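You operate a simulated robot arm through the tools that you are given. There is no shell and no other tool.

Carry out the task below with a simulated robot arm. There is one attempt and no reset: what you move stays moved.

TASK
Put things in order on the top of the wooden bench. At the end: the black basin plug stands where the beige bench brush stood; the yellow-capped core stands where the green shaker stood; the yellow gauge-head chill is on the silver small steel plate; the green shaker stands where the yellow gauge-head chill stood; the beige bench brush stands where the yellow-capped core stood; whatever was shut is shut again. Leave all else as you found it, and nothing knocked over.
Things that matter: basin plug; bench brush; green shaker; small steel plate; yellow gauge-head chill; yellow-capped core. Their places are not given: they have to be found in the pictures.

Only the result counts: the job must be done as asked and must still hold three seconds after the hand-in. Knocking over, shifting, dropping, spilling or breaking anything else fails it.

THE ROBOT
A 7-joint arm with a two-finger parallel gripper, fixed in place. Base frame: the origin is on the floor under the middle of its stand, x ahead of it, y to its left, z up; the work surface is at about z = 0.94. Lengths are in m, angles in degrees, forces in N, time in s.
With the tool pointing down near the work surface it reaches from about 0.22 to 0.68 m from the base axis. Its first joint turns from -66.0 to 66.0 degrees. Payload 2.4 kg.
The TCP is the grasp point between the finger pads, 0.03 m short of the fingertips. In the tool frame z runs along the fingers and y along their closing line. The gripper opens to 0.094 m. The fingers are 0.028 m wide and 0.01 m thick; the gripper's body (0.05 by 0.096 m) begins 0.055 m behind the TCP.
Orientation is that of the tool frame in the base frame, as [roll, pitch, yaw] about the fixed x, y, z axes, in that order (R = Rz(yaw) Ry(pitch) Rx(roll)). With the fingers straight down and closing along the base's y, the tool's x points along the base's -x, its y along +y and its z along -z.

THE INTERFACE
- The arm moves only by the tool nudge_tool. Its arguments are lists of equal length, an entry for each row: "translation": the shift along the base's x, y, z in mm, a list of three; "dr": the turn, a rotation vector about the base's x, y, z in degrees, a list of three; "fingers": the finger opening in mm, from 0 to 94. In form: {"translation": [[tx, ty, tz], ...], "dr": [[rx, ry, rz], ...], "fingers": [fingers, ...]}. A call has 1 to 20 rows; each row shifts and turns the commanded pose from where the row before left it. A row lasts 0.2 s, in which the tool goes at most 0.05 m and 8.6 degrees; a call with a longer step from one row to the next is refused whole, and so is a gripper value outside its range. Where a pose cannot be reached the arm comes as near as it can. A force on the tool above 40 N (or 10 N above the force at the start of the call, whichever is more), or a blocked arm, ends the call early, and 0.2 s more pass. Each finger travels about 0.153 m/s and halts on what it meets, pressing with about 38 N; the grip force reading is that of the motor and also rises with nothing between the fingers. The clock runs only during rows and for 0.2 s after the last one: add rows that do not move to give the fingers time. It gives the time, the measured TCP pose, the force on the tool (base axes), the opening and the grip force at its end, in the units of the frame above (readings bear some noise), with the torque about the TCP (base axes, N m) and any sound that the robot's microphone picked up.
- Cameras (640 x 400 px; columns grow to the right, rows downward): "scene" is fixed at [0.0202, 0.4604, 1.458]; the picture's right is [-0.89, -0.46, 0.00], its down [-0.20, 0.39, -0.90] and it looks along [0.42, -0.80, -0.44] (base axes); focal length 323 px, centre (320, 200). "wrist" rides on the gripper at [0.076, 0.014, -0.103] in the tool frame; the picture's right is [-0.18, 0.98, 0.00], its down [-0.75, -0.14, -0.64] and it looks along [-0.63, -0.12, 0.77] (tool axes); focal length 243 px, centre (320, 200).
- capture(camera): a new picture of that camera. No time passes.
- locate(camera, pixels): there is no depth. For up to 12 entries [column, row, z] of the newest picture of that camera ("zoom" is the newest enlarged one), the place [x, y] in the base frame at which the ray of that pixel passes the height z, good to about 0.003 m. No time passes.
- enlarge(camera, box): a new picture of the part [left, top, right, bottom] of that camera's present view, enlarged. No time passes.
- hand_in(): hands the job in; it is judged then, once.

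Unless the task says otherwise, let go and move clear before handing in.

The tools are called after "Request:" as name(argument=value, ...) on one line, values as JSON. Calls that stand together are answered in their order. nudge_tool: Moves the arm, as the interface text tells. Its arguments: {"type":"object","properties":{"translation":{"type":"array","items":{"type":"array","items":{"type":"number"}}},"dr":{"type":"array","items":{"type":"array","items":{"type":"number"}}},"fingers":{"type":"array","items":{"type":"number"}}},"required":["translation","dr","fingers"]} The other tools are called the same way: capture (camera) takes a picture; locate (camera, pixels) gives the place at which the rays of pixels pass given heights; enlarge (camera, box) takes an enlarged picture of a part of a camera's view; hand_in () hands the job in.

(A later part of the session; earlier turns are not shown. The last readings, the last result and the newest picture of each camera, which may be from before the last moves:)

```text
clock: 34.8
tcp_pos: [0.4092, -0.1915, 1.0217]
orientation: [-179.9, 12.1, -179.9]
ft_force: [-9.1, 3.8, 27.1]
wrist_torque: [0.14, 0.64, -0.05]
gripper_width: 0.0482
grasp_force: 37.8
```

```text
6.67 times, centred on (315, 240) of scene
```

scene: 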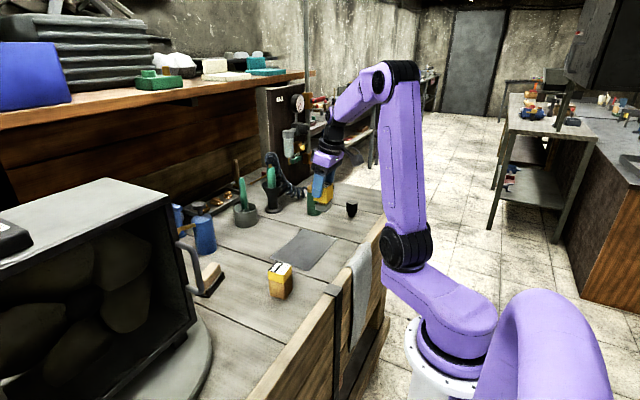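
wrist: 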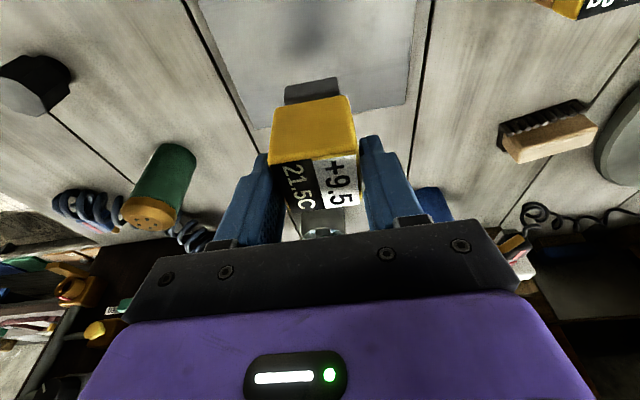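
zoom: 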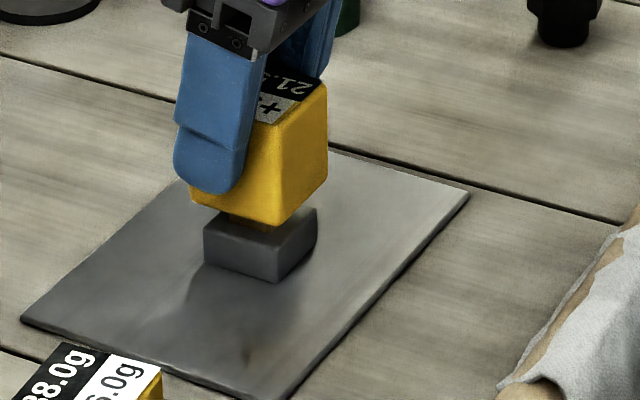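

Contact is made (fz +27 N), so I'll ease up by 1 mm before opening.

Request:
nudge_tool(translation=[[0, 0, 1], [0, 0, 0]], dr=[[0, 0, 0], [0, 0, 0]], fingers=[30, 30])

```text
clock: 35.4
tcp_pos: [0.4085, -0.1913, 1.0209]
orientation: [-179.9, 12.0, 179.9]
ft_force: [0.6, 0.1, 8.7]
wrist_torque: [-0.08, -0.19, 0.0]
gripper_width: 0.0483
grasp_force: 38.4
```

Force is down to +8.7 N. Opening the fingers now.

Request:
nudge_tool(translation=[[0, 0, 0], [0, 0, 0], [0, 0, 0]], dr=[[0, 0, 0], [0, 0, 0], [0, 0, 0]], fingers=[54, 68, 72])

Request:
enlarge(camera="scene", box=[285, 200, 345, 260])

```text
clock: 36.2
tcp_pos: [0.4082, -0.1909, 1.0217]
orientation: [179.9, 11.9, 180.0]
ft_force: [0.3, -0.2, 0.0]
wrist_torque: [0.01, 0.0, 0.0]
gripper_width: 0.0721
grasp_force: 0.0
```

```text
6.67 times, centred on (315, 230) of scene
```

zoom: 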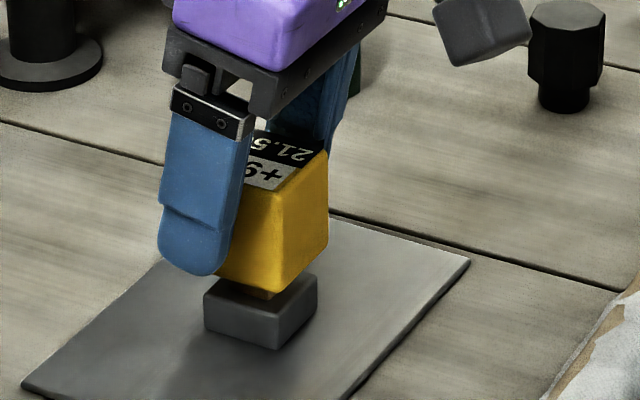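

The chill stands cleanly on the plate with the fingers free. I'll rise straight up, then look at the shaker.

Request:
nudge_tool(translation=[[0, 0, 8], [0, 0, 15], [0, 0, 25], [0, 0, 30], [0, 0, 30], [0, 0, 0]], dr=[[0, 0, 0], [0, 0, 0], [0, 0, 0], [0, 0, 0], [0, 0, 0], [0, 0, 0]], fingers=[72, 72, 72, 72, 72, 72])

Request:
capture(camera="scene")

Request:
capture(camera="wrist")

```text
clock: 37.6
tcp_pos: [0.4086, -0.1912, 1.129]
orientation: [180.0, 12.0, 179.9]
ft_force: [0.1, 0.4, -0.6]
wrist_torque: [-0.01, 0.0, -0.01]
gripper_width: 0.0721
grasp_force: 0.1
```

```text
taken
```

scene: 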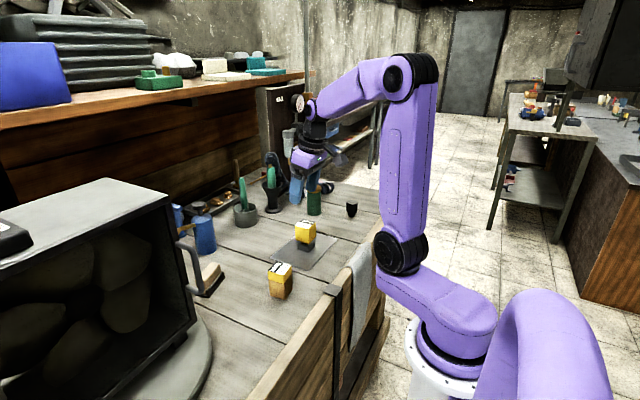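

```text
taken
```

wrist: 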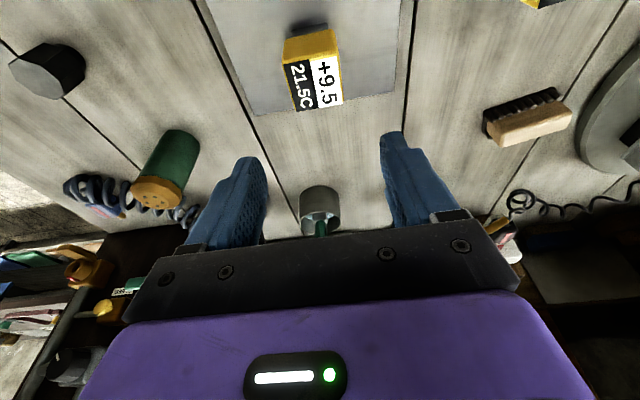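

The chill stands on the plate at (305,235). I'll locate the neighbours of the shaker: the funnel base at (273,209) and the pot at (245,222).

Request:
locate(camera="scene", pixels=[[273, 209.5, 0.94], [282, 210, 0.94], [273, 213, 0.94], [245, 226, 0.94], [258, 222, 0.94], [271, 155, 1.1], [326, 187, 0.96]])

Request:
enlarge(camera="scene", box=[225, 140, 345, 240])

```text
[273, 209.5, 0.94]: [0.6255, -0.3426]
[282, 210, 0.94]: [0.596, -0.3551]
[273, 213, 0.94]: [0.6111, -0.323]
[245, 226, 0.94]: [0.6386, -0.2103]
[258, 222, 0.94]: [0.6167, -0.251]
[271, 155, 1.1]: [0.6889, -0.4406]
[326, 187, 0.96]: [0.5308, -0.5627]
```

```text
4.00 times, centred on (285, 190) of scene
```

zoom: 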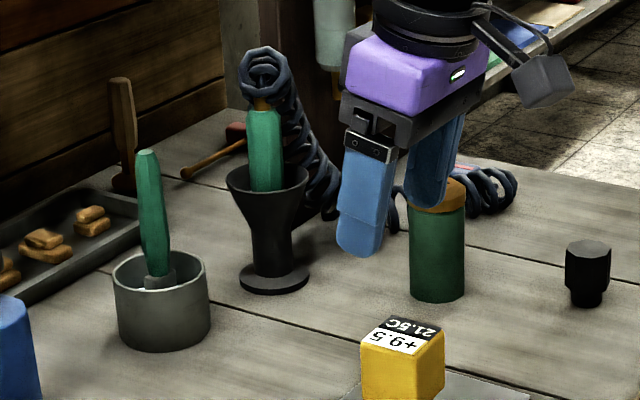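

The funnel is clear of the shaker (its x is at least 0.59). I'll move above the shaker at z≈1.135.

Request:
nudge_tool(translation=[[8, -30, 2], [12, -45, 2], [15, -45, 2], [15, -40, 0], [15, -25, 0], [10, -14, 0], [0, 0, 0]], dr=[[0, 0, 0], [0, 0, 0], [0, 0, 0], [0, 0, 0], [0, 0, 0], [0, 0, 0], [0, 0, 0]], fingers=[72, 72, 72, 75, 75, 75, 75])

Request:
capture(camera="wrist")

Request:
enlarge(camera="scene", box=[275, 130, 375, 225])

```text
clock: 39.2
tcp_pos: [0.484, -0.391, 1.1362]
orientation: [-179.9, 12.1, -180.0]
ft_force: [-0.3, 0.2, -0.6]
wrist_torque: [-0.01, 0.0, 0.03]
gripper_width: 0.075
grasp_force: 0.1
```

```text
taken
```

wrist: 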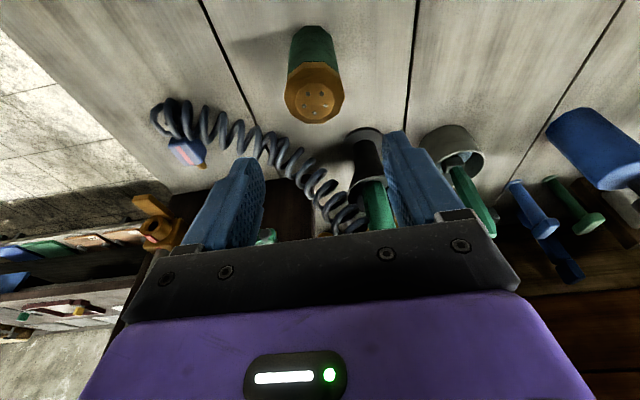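

```text
4.21 times, centred on (325, 178) of scene
```

zoom: 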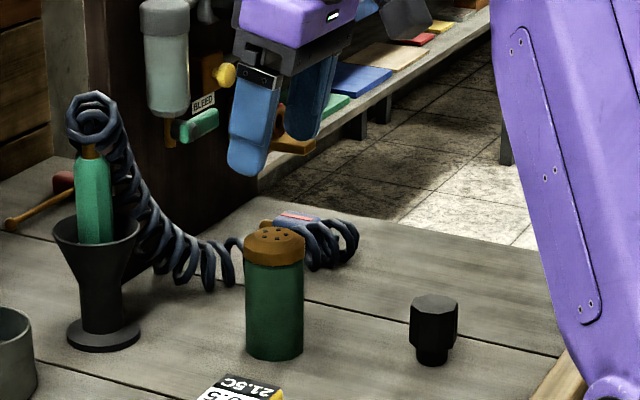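

The shaker's cap top shows clearly at (314,98) in the wrist view. I'll enlarge and measure it.

Request:
enlarge(camera="wrist", box=[260, 10, 370, 140])

```text
3.08 times, centred on (315, 75) of wrist
```

zoom: 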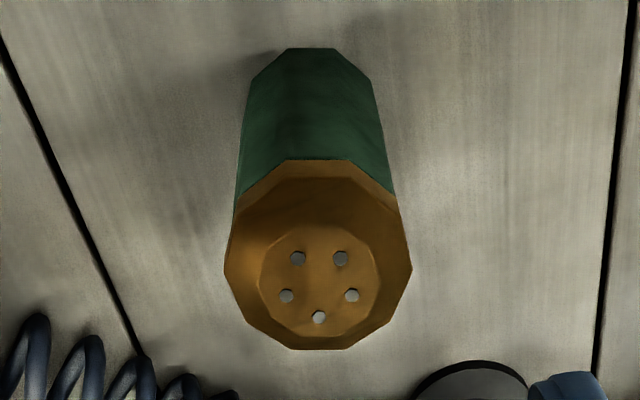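

The hole cluster's centre is at zoom (319,284). I'll triangulate it with the scene view, where it sits at about (314.6,185.8).

Request:
locate(camera="zoom", pixels=[[319, 283, 1.03], [319, 283, 1.05], [224, 268, 1.03], [412, 268, 1.03], [285, 50, 0.94], [335, 48, 0.94], [245, 110, 0.94], [375, 95, 0.94]])

Request:
locate(camera="scene", pixels=[[314.6, 185.8, 1.03], [314.6, 185.8, 1.05]])

```text
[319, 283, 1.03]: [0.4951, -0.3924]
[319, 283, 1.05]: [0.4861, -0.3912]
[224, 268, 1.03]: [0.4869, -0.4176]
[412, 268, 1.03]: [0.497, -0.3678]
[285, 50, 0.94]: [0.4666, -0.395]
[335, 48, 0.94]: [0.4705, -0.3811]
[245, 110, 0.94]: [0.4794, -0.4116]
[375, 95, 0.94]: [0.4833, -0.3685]
```

```text
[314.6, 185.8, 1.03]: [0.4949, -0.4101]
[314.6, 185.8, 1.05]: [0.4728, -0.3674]
```

The shaker's axis is at about (0.4885,−0.391), its top at z≈1.04, and the cap (about 50 mm) is wider than the body. I'll lower so the pads take the cap band at TCP z≈1.02.

Request:
nudge_tool(translation=[[4, 0, -15], [0, 0, -25], [0, 0, -25], [0, 0, -25], [0, 0, -16], [0, 0, -10], [0, 0, 0]], dr=[[0, 0, 0], [0, 0, 0], [0, 0, 0], [0, 0, 0], [0, 0, 0], [0, 0, 0], [0, 0, 0]], fingers=[75, 75, 75, 75, 75, 75, 75])

Request:
capture(camera="wrist")

Request:
enlarge(camera="scene", box=[285, 150, 365, 225])

```text
clock: 40.8
tcp_pos: [0.4882, -0.3904, 1.0191]
orientation: [-180.0, 12.0, -180.0]
ft_force: [-0.6, 0.2, 1.0]
wrist_torque: [-0.02, -0.01, -0.02]
gripper_width: 0.0748
grasp_force: 0.1
```

```text
taken
```

wrist: 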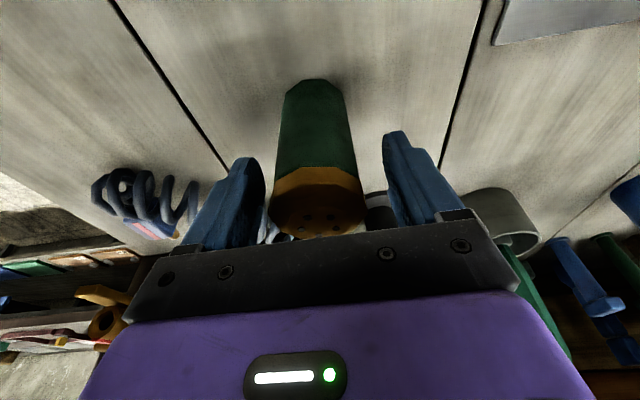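

```text
5.33 times, centred on (325, 188) of scene
```

zoom: 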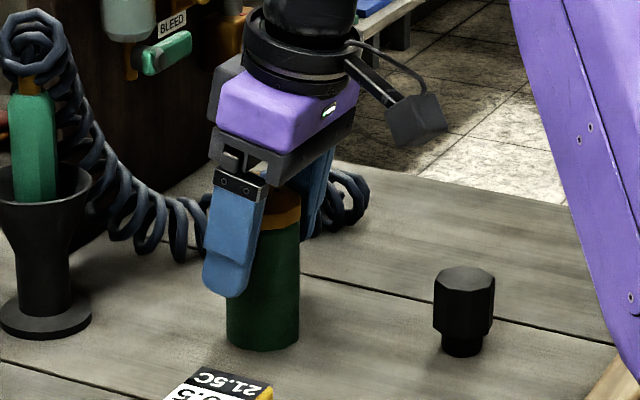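

The fingers straddle the shaker's upper part. Closing.

Request:
nudge_tool(translation=[[0, 0, 0], [0, 0, 0], [0, 0, 0], [0, 0, 0], [0, 0, 0], [0, 0, 0]], dr=[[0, 0, 0], [0, 0, 0], [0, 0, 0], [0, 0, 0], [0, 0, 0], [0, 0, 0]], fingers=[65, 56, 50, 42, 30, 30])

Request:
capture(camera="wrist")

Request:
enlarge(camera="scene", box=[285, 150, 365, 225])

```text
clock: 42.2
tcp_pos: [0.4877, -0.3906, 1.0184]
orientation: [180.0, 12.0, 179.9]
ft_force: [1.4, 0.1, 1.5]
wrist_torque: [0.08, -0.04, -0.02]
gripper_width: 0.052
grasp_force: 38.8
```

```text
taken
```

wrist: 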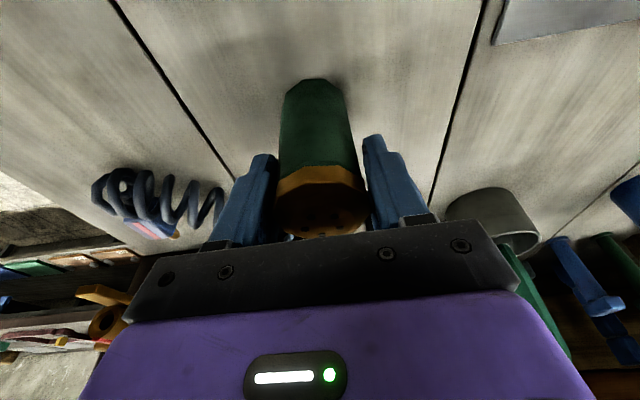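

```text
5.33 times, centred on (325, 188) of scene
```

zoom: 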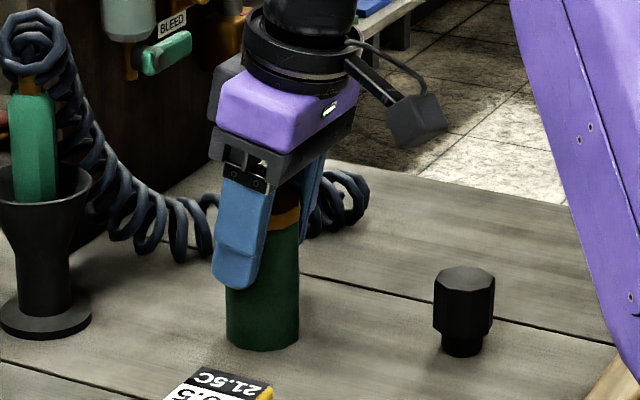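

It gripped at 52 mm (the cap). I'll lift slowly by about 8 mm and check.

Request:
nudge_tool(translation=[[0, 0, 1], [0, 0, 1], [0, 0, 2], [0, 0, 2], [0, 0, 2], [0, 0, 0]], dr=[[0, 0, 0], [0, 0, 0], [0, 0, 0], [0, 0, 0], [0, 0, 0], [0, 0, 0]], fingers=[30, 30, 30, 30, 30, 30])

Request:
enlarge(camera="scene", box=[285, 150, 365, 225])

```text
clock: 43.6
tcp_pos: [0.4873, -0.3908, 1.0266]
orientation: [180.0, 12.1, 180.0]
ft_force: [0.0, 0.7, -1.7]
wrist_torque: [0.01, -0.01, -0.02]
gripper_width: 0.052
grasp_force: 38.4
```

```text
5.33 times, centred on (325, 188) of scene
```

zoom: 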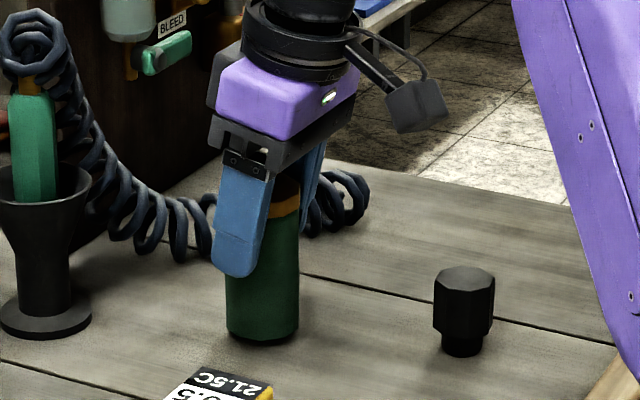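

The shaker came up with no slip (its bottom edge has risen and the width is steady). I'll lift to z≈1.083 slowly.

Request:
nudge_tool(translation=[[0, 0, 2], [0, 0, 3], [0, 0, 4], [0, 0, 5], [0, 0, 6], [0, 0, 6], [0, 0, 6], [0, 0, 6], [0, 0, 6], [0, 0, 6], [0, 0, 4], [0, 0, 2], [0, 0, 0]], dr=[[0, 0, 0], [0, 0, 0], [0, 0, 0], [0, 0, 0], [0, 0, 0], [0, 0, 0], [0, 0, 0], [0, 0, 0], [0, 0, 0], [0, 0, 0], [0, 0, 0], [0, 0, 0], [0, 0, 0]], fingers=[30, 30, 30, 30, 30, 30, 30, 30, 30, 30, 30, 30, 30])

Request:
enlarge(camera="scene", box=[285, 130, 365, 210])

```text
clock: 46.4
tcp_pos: [0.4873, -0.3891, 1.0833]
orientation: [179.9, 12.1, -180.0]
ft_force: [0.1, -0.2, -2.1]
wrist_torque: [-0.02, 0.01, 0.01]
gripper_width: 0.0515
grasp_force: 38.0
```

```text
5.00 times, centred on (325, 170) of scene
```

zoom: 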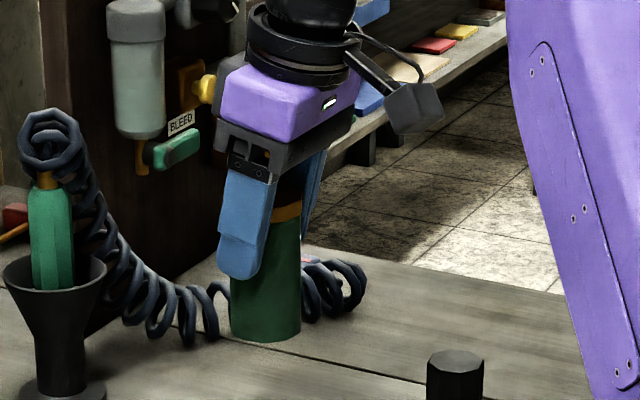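

It is held securely. I'll carry the shaker slowly to the chill's former place, TCP (0.4495,−0.532).

Request:
nudge_tool(translation=[[-2, -4, 0], [-3, -9, 0], [-4, -14, 0], [-4, -17, 0], [-4, -18, 0], [-4, -18, 0], [-4, -18, 0], [-4, -16, 0], [-4, -13, 0], [-3, -9, 0], [-2, -5, 0], [0, 0, 0]], dr=[[0, 0, 0], [0, 0, 0], [0, 0, 0], [0, 0, 0], [0, 0, 0], [0, 0, 0], [0, 0, 0], [0, 0, 0], [0, 0, 0], [0, 0, 0], [0, 0, 0], [0, 0, 0]], fingers=[30, 30, 30, 30, 30, 30, 30, 30, 30, 30, 30, 30])

Request:
capture(camera="wrist")

Request:
enlarge(camera="scene", box=[285, 130, 385, 220])

```text
clock: 49.0
tcp_pos: [0.4486, -0.5308, 1.0829]
orientation: [179.9, 11.9, 179.9]
ft_force: [0.0, 0.1, -0.9]
wrist_torque: [-0.02, -0.01, 0.0]
gripper_width: 0.0516
grasp_force: 38.3
```

```text
taken
```

wrist: 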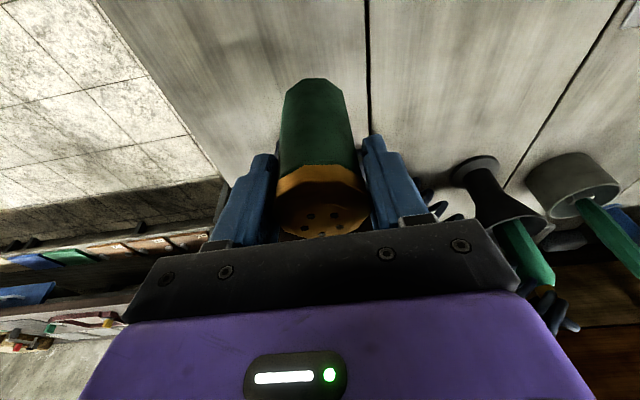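

```text
4.44 times, centred on (335, 175) of scene
```

zoom: 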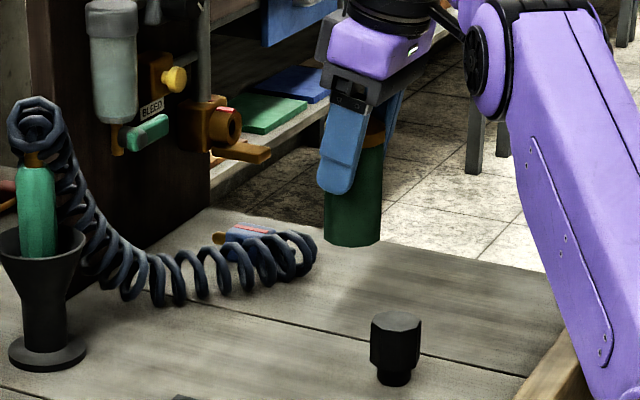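

The shaker is above the spot. I'll lower to about 6 mm above contact (rest height is TCP ≈1.0185).

Request:
nudge_tool(translation=[[0, -1, -3], [0, 0, -6], [0, 0, -8], [0, 0, -8], [0, 0, -8], [0, 0, -8], [0, 0, -6], [0, 0, -4], [0, 0, 0]], dr=[[0, 0, 0], [0, 0, 0], [0, 0, 0], [0, 0, 0], [0, 0, 0], [0, 0, 0], [0, 0, 0], [0, 0, 0], [0, 0, 0]], fingers=[30, 30, 30, 30, 30, 30, 30, 30, 30])

Request:
enlarge(camera="scene", box=[295, 140, 375, 220])

Request:
capture(camera="wrist")

```text
clock: 51.0
tcp_pos: [0.4482, -0.5324, 1.032]
orientation: [180.0, 12.0, -179.9]
ft_force: [-0.1, 0.3, -1.9]
wrist_torque: [0.0, 0.03, -0.03]
gripper_width: 0.0512
grasp_force: 37.7
```

```text
5.00 times, centred on (335, 180) of scene
```

zoom: 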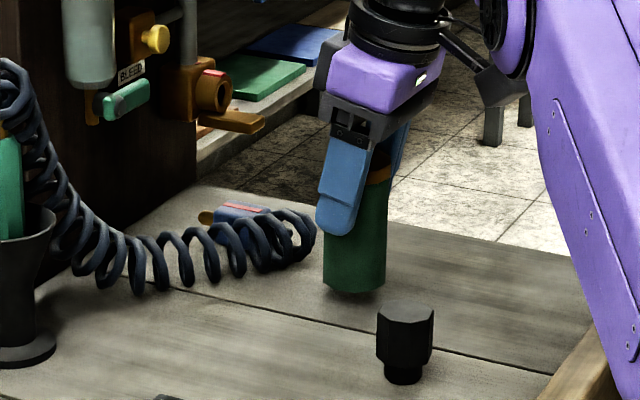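

```text
taken
```

wrist: 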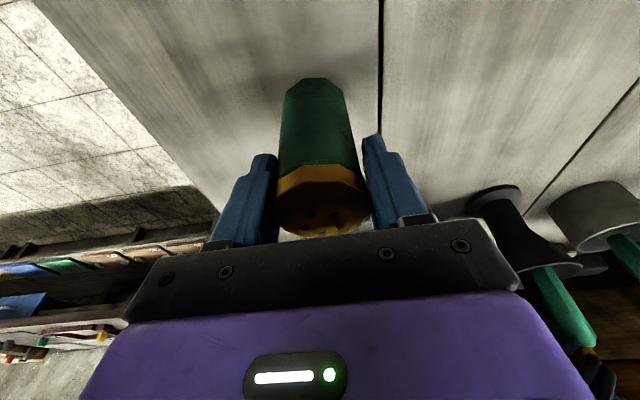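

It is close above the bench with the coil clear. I'll continue down slowly to near contact.

Request:
nudge_tool(translation=[[1, 0, -3], [0, 0, -3], [0, 0, -2], [0, 0, -1], [0, 0, -1], [0, 0, 0]], dr=[[0, 0, 0], [0, 0, 0], [0, 0, 0], [0, 0, 0], [0, 0, 0], [0, 0, 0]], fingers=[30, 30, 30, 30, 30, 30])

```text
clock: 52.4
tcp_pos: [0.4506, -0.5316, 1.0224]
orientation: [-180.0, 12.0, -179.9]
ft_force: [-0.4, -0.3, -1.5]
wrist_torque: [0.0, 0.03, -0.02]
gripper_width: 0.0513
grasp_force: 38.3
```

Request:
nudge_tool(translation=[[0, 0, -1], [0, 0, -1], [0, 0, 0]], dr=[[0, 0, 0], [0, 0, 0], [0, 0, 0]], fingers=[30, 30, 30])

Request:
enlarge(camera="scene", box=[310, 160, 370, 220])

```text
clock: 53.2
tcp_pos: [0.4506, -0.5322, 1.0206]
orientation: [-180.0, 12.0, 180.0]
ft_force: [-0.2, 0.5, -1.8]
wrist_torque: [-0.01, -0.01, 0.0]
gripper_width: 0.051
grasp_force: 38.4
```

```text
6.67 times, centred on (340, 190) of scene
```

zoom: 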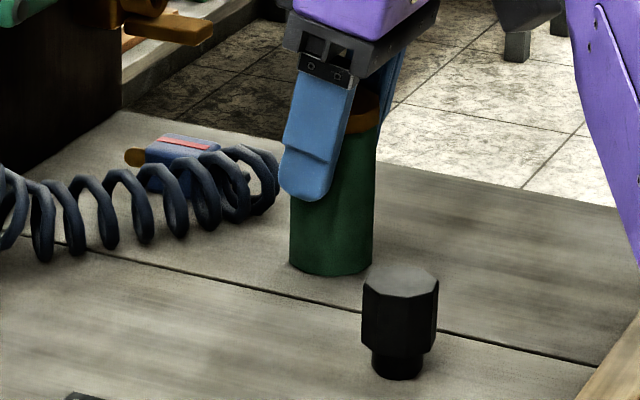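

It is nearly down but still hanging (fz −1.8 N). I'll lower 1 mm at a time.

Request:
nudge_tool(translation=[[0, 0, -1], [0, 0, 0]], dr=[[0, 0, 0], [0, 0, 0]], fingers=[30, 30])

```text
clock: 53.8
tcp_pos: [0.4494, -0.5314, 1.0191]
orientation: [-180.0, 12.0, -180.0]
ft_force: [-0.4, 0.2, -1.5]
wrist_torque: [0.02, 0.0, 0.02]
gripper_width: 0.0509
grasp_force: 37.8
```

Request:
nudge_tool(translation=[[0, 0, -1], [0, 0, 0]], dr=[[0, 0, 0], [0, 0, 0]], fingers=[30, 30])

```text
clock: 54.4
tcp_pos: [0.4508, -0.5314, 1.0195]
orientation: [-179.9, 12.1, 179.9]
ft_force: [-0.3, 0.3, 3.5]
wrist_torque: [0.11, 0.05, 0.03]
gripper_width: 0.0511
grasp_force: 38.2
```

Contact is made (fz +3.5 N). Opening, then I'll check that the shaker stands.

Request:
nudge_tool(translation=[[0, 0, 0], [0, 0, 0], [0, 0, 0]], dr=[[0, 0, 0], [0, 0, 0], [0, 0, 0]], fingers=[56, 68, 75])

Request:
enlarge(camera="scene", box=[310, 160, 370, 220])

Request:
capture(camera="wrist")

```text
clock: 55.2
tcp_pos: [0.4498, -0.5315, 1.019]
orientation: [180.0, 12.0, 180.0]
ft_force: [0.4, 0.0, 0.5]
wrist_torque: [-0.01, 0.03, -0.01]
gripper_width: 0.0751
grasp_force: 0.0
```

```text
6.67 times, centred on (340, 190) of scene
```

zoom: 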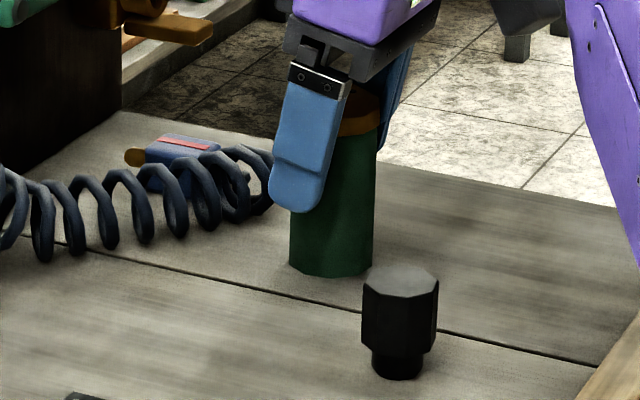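

```text
taken
```

wrist: 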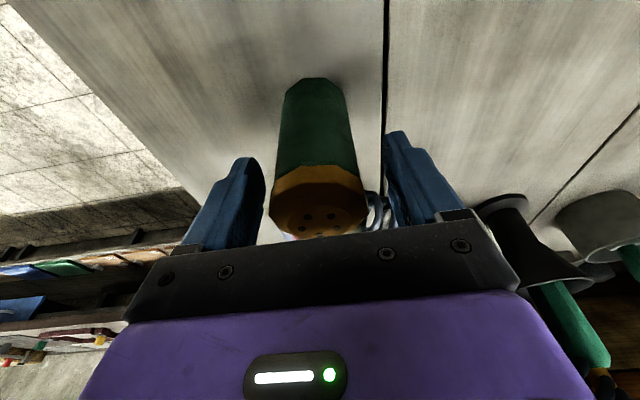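

The shaker stands free at the chill's old spot. I'll rise, retreat, and take out the tilt on the way toward the core.

Request:
nudge_tool(translation=[[0, 0, 10], [0, 0, 20], [0, 0, 25], [-15, 15, 25], [-20, 30, 20], [-15, 40, 10], [-10, 45, 0], [-5, 48, 0], [-5, 48, 0], [-3, 48, 0], [-2, 48, 0], [0, 48, 0], [0, 48, 0], [-3, 45, 0], [-3, 40, 0], [0, 20, 0], [0, 0, 0]], dr=[[0, 0, 0], [0, 0, 0], [0, 0, 0], [0, 0, 0], [0, 4, 0], [0, 4, 0], [0, 4, 0], [0, 0, 0], [0, 0, 0], [0, 0, 0], [0, 0, 0], [0, 0, 0], [0, 0, 0], [0, 0, 0], [0, 0, 0], [0, 0, 0], [0, 0, 0]], fingers=[75, 75, 75, 75, 75, 75, 75, 75, 75, 75, 75, 75, 75, 75, 75, 75, 75])

Request:
capture(camera="scene")

Request:
capture(camera="wrist")

```text
clock: 58.8
tcp_pos: [0.3678, -0.0092, 1.1286]
orientation: [-180.0, 0.0, 180.0]
ft_force: [-0.3, -0.3, -0.5]
wrist_torque: [0.04, -0.02, 0.01]
gripper_width: 0.075
grasp_force: 0.0
```

```text
taken
```

scene: 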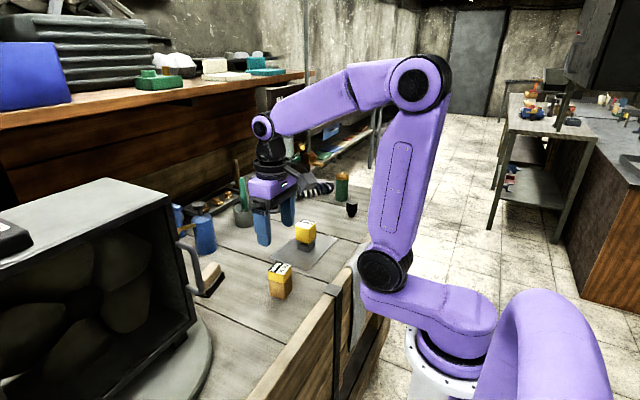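

```text
taken
```

wrist: 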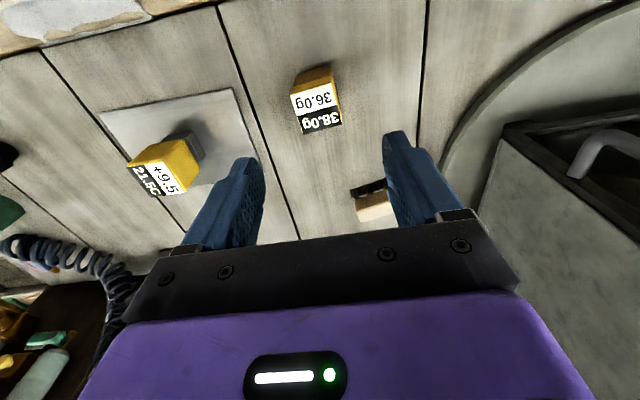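

The core is in view at (316,105) of the wrist picture. I'll enlarge it and measure its corners.

Request:
enlarge(camera="wrist", box=[260, 40, 400, 150])

Request:
enlarge(camera="scene", box=[245, 240, 315, 310])

```text
3.64 times, centred on (330, 95) of wrist
```

zoom: 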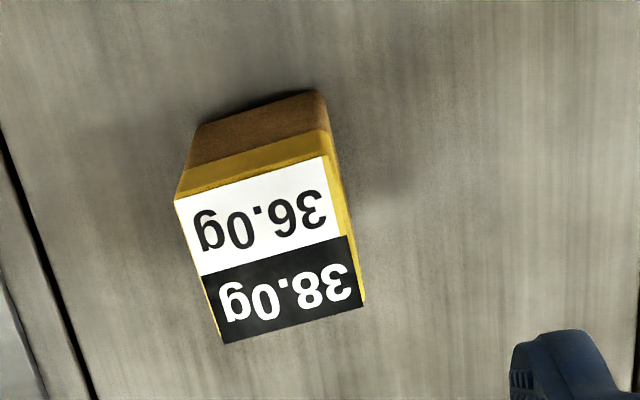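

```text
5.71 times, centred on (280, 275) of scene
```

zoom: 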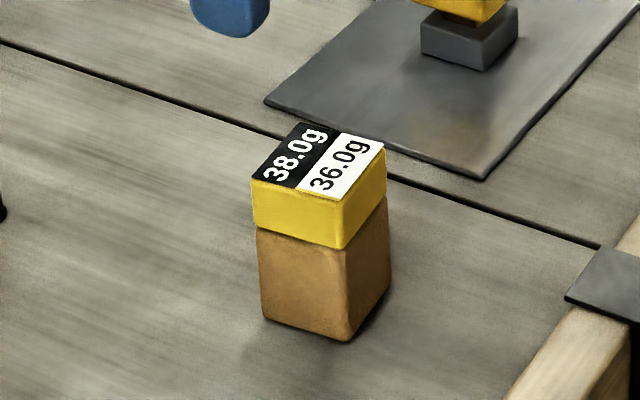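

I'll triangulate the core's top corners between the two views.

Request:
locate(camera="zoom", pixels=[[251, 182, 1.0], [343, 203, 1.0], [386, 148, 1.0], [295, 122, 1.0], [251, 182, 1.02], [343, 203, 1.02], [386, 148, 1.02], [264, 318, 0.94], [345, 340, 0.94], [389, 295, 0.94]])

Request:
locate(camera="wrist", pixels=[[290.1, 95, 1.0], [332.0, 82.6, 1.0], [342.1, 123.8, 1.0], [303.0, 134.3, 1.0], [290.1, 95, 1.02], [332.0, 82.6, 1.02], [342.1, 123.8, 1.02], [303.0, 134.3, 1.02], [296.0, 74.4, 0.942], [328.6, 65.0, 0.942]])

```text
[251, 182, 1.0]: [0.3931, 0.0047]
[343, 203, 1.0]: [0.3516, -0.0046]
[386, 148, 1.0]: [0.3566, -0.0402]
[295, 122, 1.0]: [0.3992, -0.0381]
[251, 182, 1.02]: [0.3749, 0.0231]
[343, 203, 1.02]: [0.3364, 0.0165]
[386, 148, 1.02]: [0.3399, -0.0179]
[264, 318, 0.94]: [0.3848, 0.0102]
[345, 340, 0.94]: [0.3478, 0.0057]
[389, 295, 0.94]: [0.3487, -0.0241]
```

```text
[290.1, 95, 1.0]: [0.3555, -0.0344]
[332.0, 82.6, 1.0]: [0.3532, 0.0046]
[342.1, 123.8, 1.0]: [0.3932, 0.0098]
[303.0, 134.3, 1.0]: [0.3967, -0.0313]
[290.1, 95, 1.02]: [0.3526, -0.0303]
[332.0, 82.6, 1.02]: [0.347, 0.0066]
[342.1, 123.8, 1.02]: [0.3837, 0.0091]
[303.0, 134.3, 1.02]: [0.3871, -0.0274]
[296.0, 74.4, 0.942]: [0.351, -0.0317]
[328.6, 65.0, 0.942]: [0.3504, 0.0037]
```

The core's centre is about (0.3695,−0.011), its top z≈1.007, the cap about 39 mm wide and the yaw about +5.7°. I'll align the gripper's yaw and descend around it.

Request:
nudge_tool(translation=[[2, -2, -15], [0, 0, -25], [0, 0, -25], [0, 0, -25], [0, 0, -20], [0, 0, -15], [0, 0, -10], [0, 0, 0]], dr=[[0, 0, 5.7], [0, 0, 0], [0, 0, 0], [0, 0, 0], [0, 0, 0], [0, 0, 0], [0, 0, 0], [0, 0, 0]], fingers=[75, 70, 70, 70, 70, 70, 70, 70])

Request:
capture(camera="wrist")

Request:
enlarge(camera="scene", box=[235, 220, 325, 310])

```text
clock: 60.6
tcp_pos: [0.3709, -0.011, 0.9931]
orientation: [-179.9, 0.1, -174.3]
ft_force: [0.6, -0.3, 0.8]
wrist_torque: [0.01, 0.02, 0.01]
gripper_width: 0.07
grasp_force: 0.1
```

```text
taken
```

wrist: 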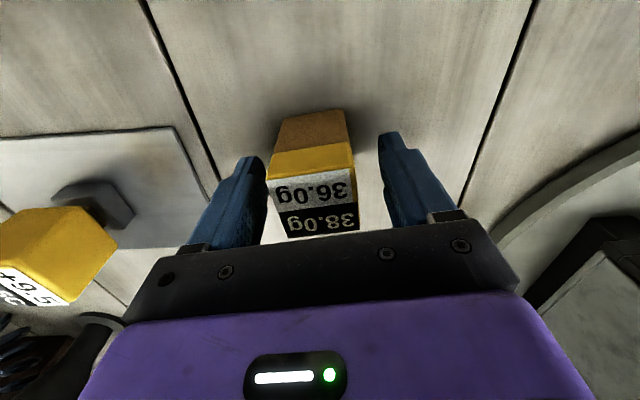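

```text
4.44 times, centred on (280, 265) of scene
```

zoom: 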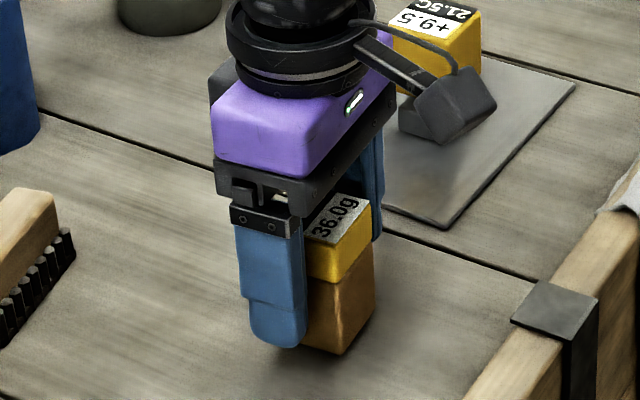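

The core is centred between the fingers. Closing.

Request:
nudge_tool(translation=[[0, 0, 0], [0, 0, 0], [0, 0, 0], [0, 0, 0], [0, 0, 0], [0, 0, 0]], dr=[[0, 0, 0], [0, 0, 0], [0, 0, 0], [0, 0, 0], [0, 0, 0], [0, 0, 0]], fingers=[58, 48, 41, 35, 25, 25])

Request:
capture(camera="wrist")

```text
clock: 62.0
tcp_pos: [0.3717, -0.0109, 0.9933]
orientation: [-179.9, 0.0, -174.3]
ft_force: [0.3, 0.8, -0.9]
wrist_torque: [0.01, -0.03, 0.01]
gripper_width: 0.0436
grasp_force: 38.4
```

```text
taken
```

wrist: 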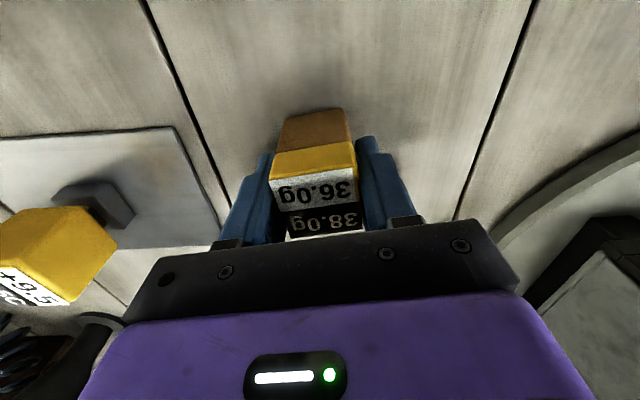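

It gripped at 43.6 mm. I'll lift slowly and check.

Request:
nudge_tool(translation=[[0, 0, 1], [0, 0, 1], [0, 0, 2], [0, 0, 2], [0, 0, 2], [0, 0, 0]], dr=[[0, 0, 0], [0, 0, 0], [0, 0, 0], [0, 0, 0], [0, 0, 0], [0, 0, 0]], fingers=[25, 25, 25, 25, 25, 25])

Request:
enlarge(camera="scene", box=[235, 220, 325, 310])

```text
clock: 63.4
tcp_pos: [0.3708, -0.0117, 1.0009]
orientation: [-180.0, -0.1, -174.3]
ft_force: [0.4, -0.1, -1.5]
wrist_torque: [-0.02, -0.02, -0.02]
gripper_width: 0.0442
grasp_force: 38.1
```

```text
4.44 times, centred on (280, 265) of scene
```

zoom: 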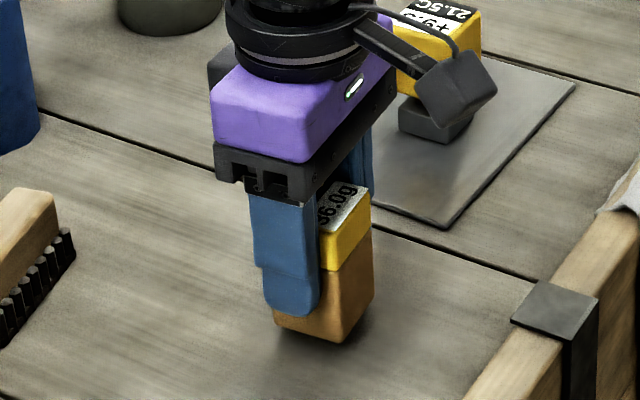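

The core came up whole with no slip. I'll lift slowly to z≈1.115.

Request:
nudge_tool(translation=[[0, 0, 2], [0, 0, 3], [0, 0, 4], [0, 0, 6], [0, 0, 8], [0, 0, 9], [0, 0, 10], [0, 0, 10], [0, 0, 10], [0, 0, 10], [0, 0, 10], [0, 0, 10], [0, 0, 10], [0, 0, 6], [0, 0, 4], [0, 0, 2], [0, 0, 0]], dr=[[0, 0, 0], [0, 0, 0], [0, 0, 0], [0, 0, 0], [0, 0, 0], [0, 0, 0], [0, 0, 0], [0, 0, 0], [0, 0, 0], [0, 0, 0], [0, 0, 0], [0, 0, 0], [0, 0, 0], [0, 0, 0], [0, 0, 0], [0, 0, 0], [0, 0, 0]], fingers=[25, 25, 25, 25, 25, 25, 25, 25, 25, 25, 25, 25, 25, 25, 25, 25, 25])

Request:
capture(camera="wrist")

Request:
enlarge(camera="scene", box=[215, 160, 345, 260])

```text
clock: 67.0
tcp_pos: [0.3724, -0.0121, 1.1153]
orientation: [-180.0, -0.1, -174.3]
ft_force: [1.1, 0.8, -1.4]
wrist_torque: [0.01, -0.01, -0.01]
gripper_width: 0.0437
grasp_force: 38.0
```

```text
taken
```

wrist: 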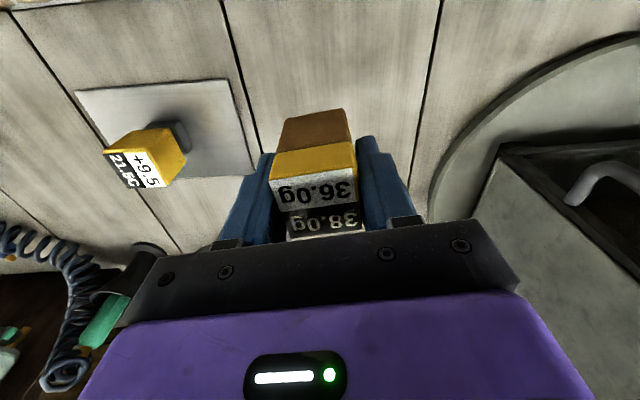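

```text
4.00 times, centred on (280, 210) of scene
```

zoom: 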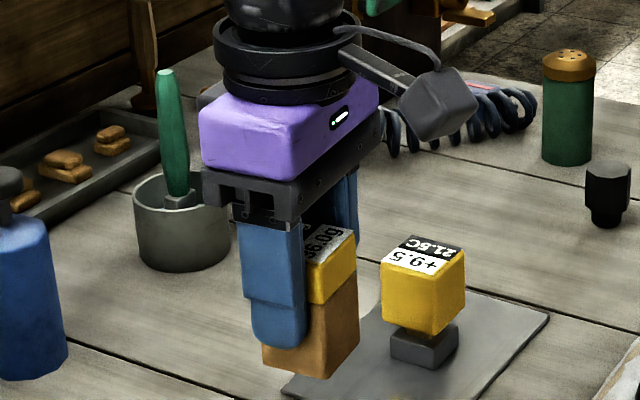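

It is held well. I'll carry the core on a straight path at this height (bottom ≈1.06, clearing the chill's top at 1.02) to the shaker's former spot.

Request:
nudge_tool(translation=[[1.5, -5, 0], [3, -10, 0], [5, -16, 0], [6, -20, 0], [7, -23, 0], [7.5, -24, 0], [7.5, -24, 0], [7.5, -24, 0], [7.5, -24, 0], [7.5, -24, 0], [7.5, -24, 0], [7.5, -24, 0], [7.5, -24, 0], [7.5, -24, 0], [7, -23, 0], [6, -20, 0], [5, -16, 0], [4, -13, 0], [3, -10, 0], [3, -7, 0]], dr=[[0, 0, 0], [0, 0, 0], [0, 0, 0], [0, 0, 0], [0, 0, 0], [0, 0, 0], [0, 0, 0], [0, 0, 0], [0, 0, 0], [0, 0, 0], [0, 0, 0], [0, 0, 0], [0, 0, 0], [0, 0, 0], [0, 0, 0], [0, 0, 0], [0, 0, 0], [0, 0, 0], [0, 0, 0], [0, 0, 0]], fingers=[25, 25, 25, 25, 25, 25, 25, 25, 25, 25, 25, 25, 25, 25, 25, 25, 25, 25, 25, 25])

Request:
capture(camera="wrist")

Request:
enlarge(camera="scene", box=[265, 130, 375, 230])

```text
clock: 71.2
tcp_pos: [0.4889, -0.3901, 1.1145]
orientation: [179.9, 0.0, -174.4]
ft_force: [0.2, -0.6, -1.7]
wrist_torque: [0.0, 0.0, -0.01]
gripper_width: 0.044
grasp_force: 37.9
```

```text
taken
```

wrist: 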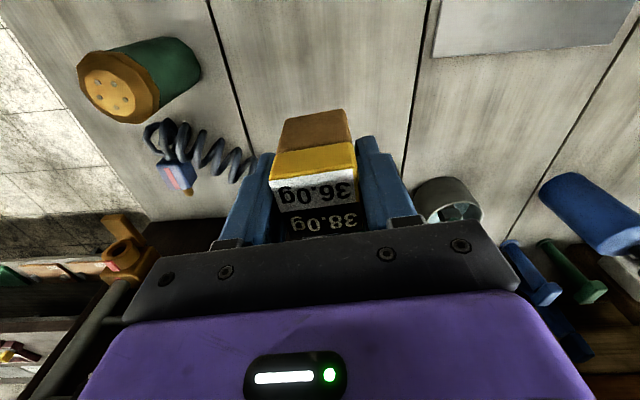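

```text
4.00 times, centred on (320, 180) of scene
```

zoom: 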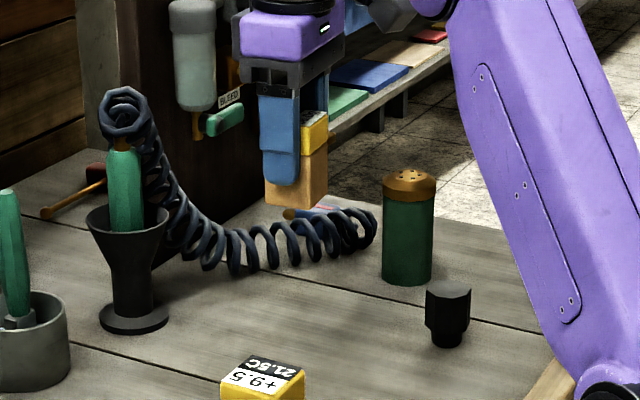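

I'll measure the held core's top near edge to check its offset from the TCP, and recheck the shaker's placement.

Request:
enlarge(camera="wrist", box=[240, 90, 380, 240])

Request:
locate(camera="wrist", pixels=[[107, 93, 1.04], [107, 93, 1.035], [174, 39, 0.942], [198, 66, 0.942], [196, 82, 0.942]])

```text
2.67 times, centred on (310, 165) of wrist
```

zoom: 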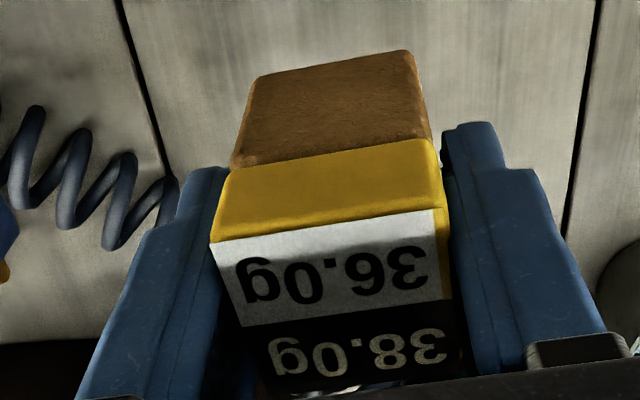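

```text
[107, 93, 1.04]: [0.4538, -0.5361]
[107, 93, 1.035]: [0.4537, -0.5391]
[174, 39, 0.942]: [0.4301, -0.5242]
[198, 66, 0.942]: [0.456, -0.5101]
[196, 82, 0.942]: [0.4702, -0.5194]
```

Request:
locate(camera="zoom", pixels=[[212, 243, 1.128], [443, 209, 1.128], [253, 78, 1.062], [411, 50, 1.062], [233, 165, 1.104], [436, 140, 1.104]])

```text
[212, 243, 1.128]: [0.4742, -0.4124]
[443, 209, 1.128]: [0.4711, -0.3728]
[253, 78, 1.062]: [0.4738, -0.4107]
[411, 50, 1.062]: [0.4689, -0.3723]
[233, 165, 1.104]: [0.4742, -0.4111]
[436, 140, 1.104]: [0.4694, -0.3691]
```

The core sits within about 1.5 mm of the TCP and is upright. I'll check the coil's distance to the −y finger before lowering.

Request:
locate(camera="wrist", pixels=[[255, 157, 0.975], [250, 172, 0.955], [240, 160, 0.975], [255, 157, 0.95], [232, 180, 0.945]])

Request:
enlarge(camera="wrist", box=[130, 100, 280, 220])

```text
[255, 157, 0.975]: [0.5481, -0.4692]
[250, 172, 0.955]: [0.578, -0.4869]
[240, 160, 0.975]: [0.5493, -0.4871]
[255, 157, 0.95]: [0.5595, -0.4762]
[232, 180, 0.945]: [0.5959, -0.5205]
```

```text
3.33 times, centred on (205, 160) of wrist
```

zoom: 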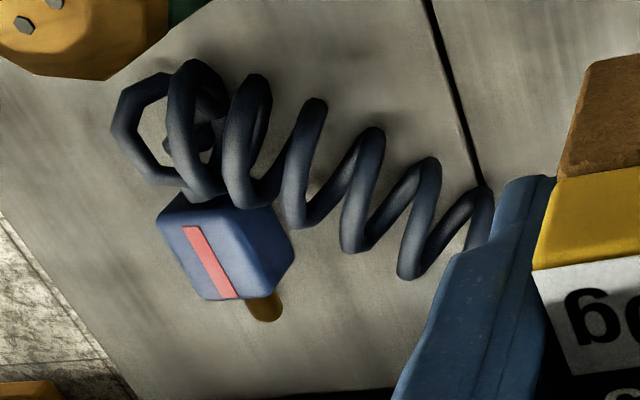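

The coil is at x≥0.548, clear of the fingers (x≤0.505). I'll lower the core to just above contact (rest height is TCP ≈0.993).

Request:
nudge_tool(translation=[[0, -1, -4], [0, 0, -8], [0, 0, -10], [0, 0, -12], [0, 0, -12], [0, 0, -12], [0, 0, -12], [0, 0, -12], [0, 0, -10], [0, 0, -8], [0, 0, -6], [0, 0, -4], [0, 0, -3], [0, 0, 0]], dr=[[0, 0, 0], [0, 0, 0], [0, 0, 0], [0, 0, 0], [0, 0, 0], [0, 0, 0], [0, 0, 0], [0, 0, 0], [0, 0, 0], [0, 0, 0], [0, 0, 0], [0, 0, 0], [0, 0, 0], [0, 0, 0]], fingers=[25, 25, 25, 25, 25, 25, 25, 25, 25, 25, 25, 25, 25, 25])

Request:
enlarge(camera="scene", box=[280, 150, 360, 225])

```text
clock: 74.2
tcp_pos: [0.4896, -0.3913, 1.0027]
orientation: [-180.0, 0.0, -174.3]
ft_force: [-0.9, -0.5, -0.9]
wrist_torque: [0.01, 0.03, 0.02]
gripper_width: 0.0437
grasp_force: 38.6
```

```text
5.33 times, centred on (320, 188) of scene
```

zoom: 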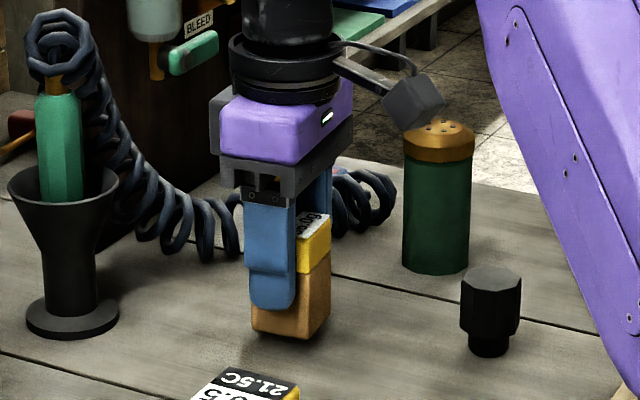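

It is about 9 mm above the bench. Continuing down slowly.

Request:
nudge_tool(translation=[[0, 0, -2], [0, 0, -2], [0, 0, -1.5], [0, 0, -1], [0, 0, 0]], dr=[[0, 0, 0], [0, 0, 0], [0, 0, 0], [0, 0, 0], [0, 0, 0]], fingers=[25, 25, 25, 25, 25])

```text
clock: 75.4
tcp_pos: [0.4905, -0.3904, 0.9953]
orientation: [-179.9, -0.1, -174.3]
ft_force: [-0.6, -0.7, -1.0]
wrist_torque: [-0.03, -0.03, 0.01]
gripper_width: 0.0438
grasp_force: 38.4
```

Request:
nudge_tool(translation=[[0, 0, -1], [0, 0, 0]], dr=[[0, 0, 0], [0, 0, 0]], fingers=[25, 25])

```text
clock: 76.0
tcp_pos: [0.4893, -0.391, 0.9953]
orientation: [-180.0, -0.1, -174.3]
ft_force: [0.2, 0.0, -1.3]
wrist_torque: [0.0, 0.02, 0.03]
gripper_width: 0.0436
grasp_force: 38.2
```

Request:
nudge_tool(translation=[[0, 0, -1], [0, 0, 0]], dr=[[0, 0, 0], [0, 0, 0]], fingers=[25, 25])

Request:
enlarge(camera="scene", box=[290, 170, 350, 225])

```text
clock: 76.6
tcp_pos: [0.4901, -0.3915, 0.9947]
orientation: [-179.9, 0.1, -174.3]
ft_force: [0.1, 0.1, -1.1]
wrist_torque: [0.0, 0.0, 0.0]
gripper_width: 0.0437
grasp_force: 38.7
```

```text
7.27 times, centred on (320, 198) of scene
```

zoom: 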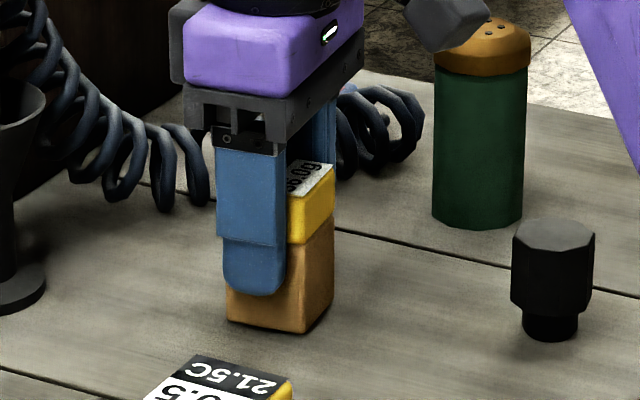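

Request:
nudge_tool(translation=[[0, 0, -1], [0, 0, 0]], dr=[[0, 0, 0], [0, 0, 0]], fingers=[25, 25])

```text
clock: 77.2
tcp_pos: [0.4902, -0.3913, 0.993]
orientation: [-179.9, 0.1, -174.3]
ft_force: [-1.0, 1.1, 4.3]
wrist_torque: [0.09, 0.08, 0.0]
gripper_width: 0.0439
grasp_force: 38.5
```

The core has touched down (fz +4.3 N). Opening and checking.

Request:
nudge_tool(translation=[[0, 0, 0], [0, 0, 0], [0, 0, 0]], dr=[[0, 0, 0], [0, 0, 0], [0, 0, 0]], fingers=[50, 62, 68])

Request:
enlarge(camera="scene", box=[280, 150, 360, 225])

```text
clock: 78.0
tcp_pos: [0.4892, -0.3922, 0.9921]
orientation: [180.0, 0.0, -174.3]
ft_force: [-0.1, -0.5, 0.7]
wrist_torque: [-0.01, -0.01, -0.02]
gripper_width: 0.0679
grasp_force: 0.1
```

```text
5.33 times, centred on (320, 188) of scene
```

zoom: 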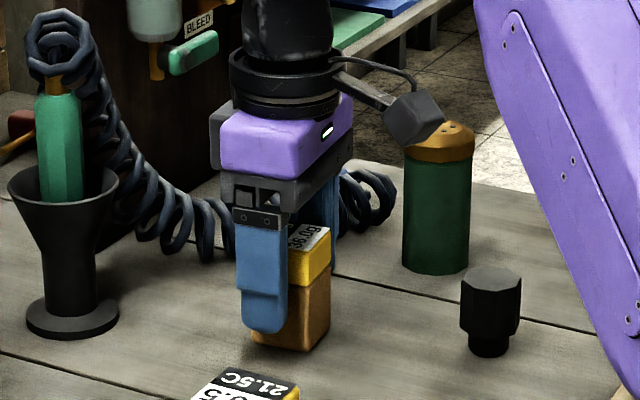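

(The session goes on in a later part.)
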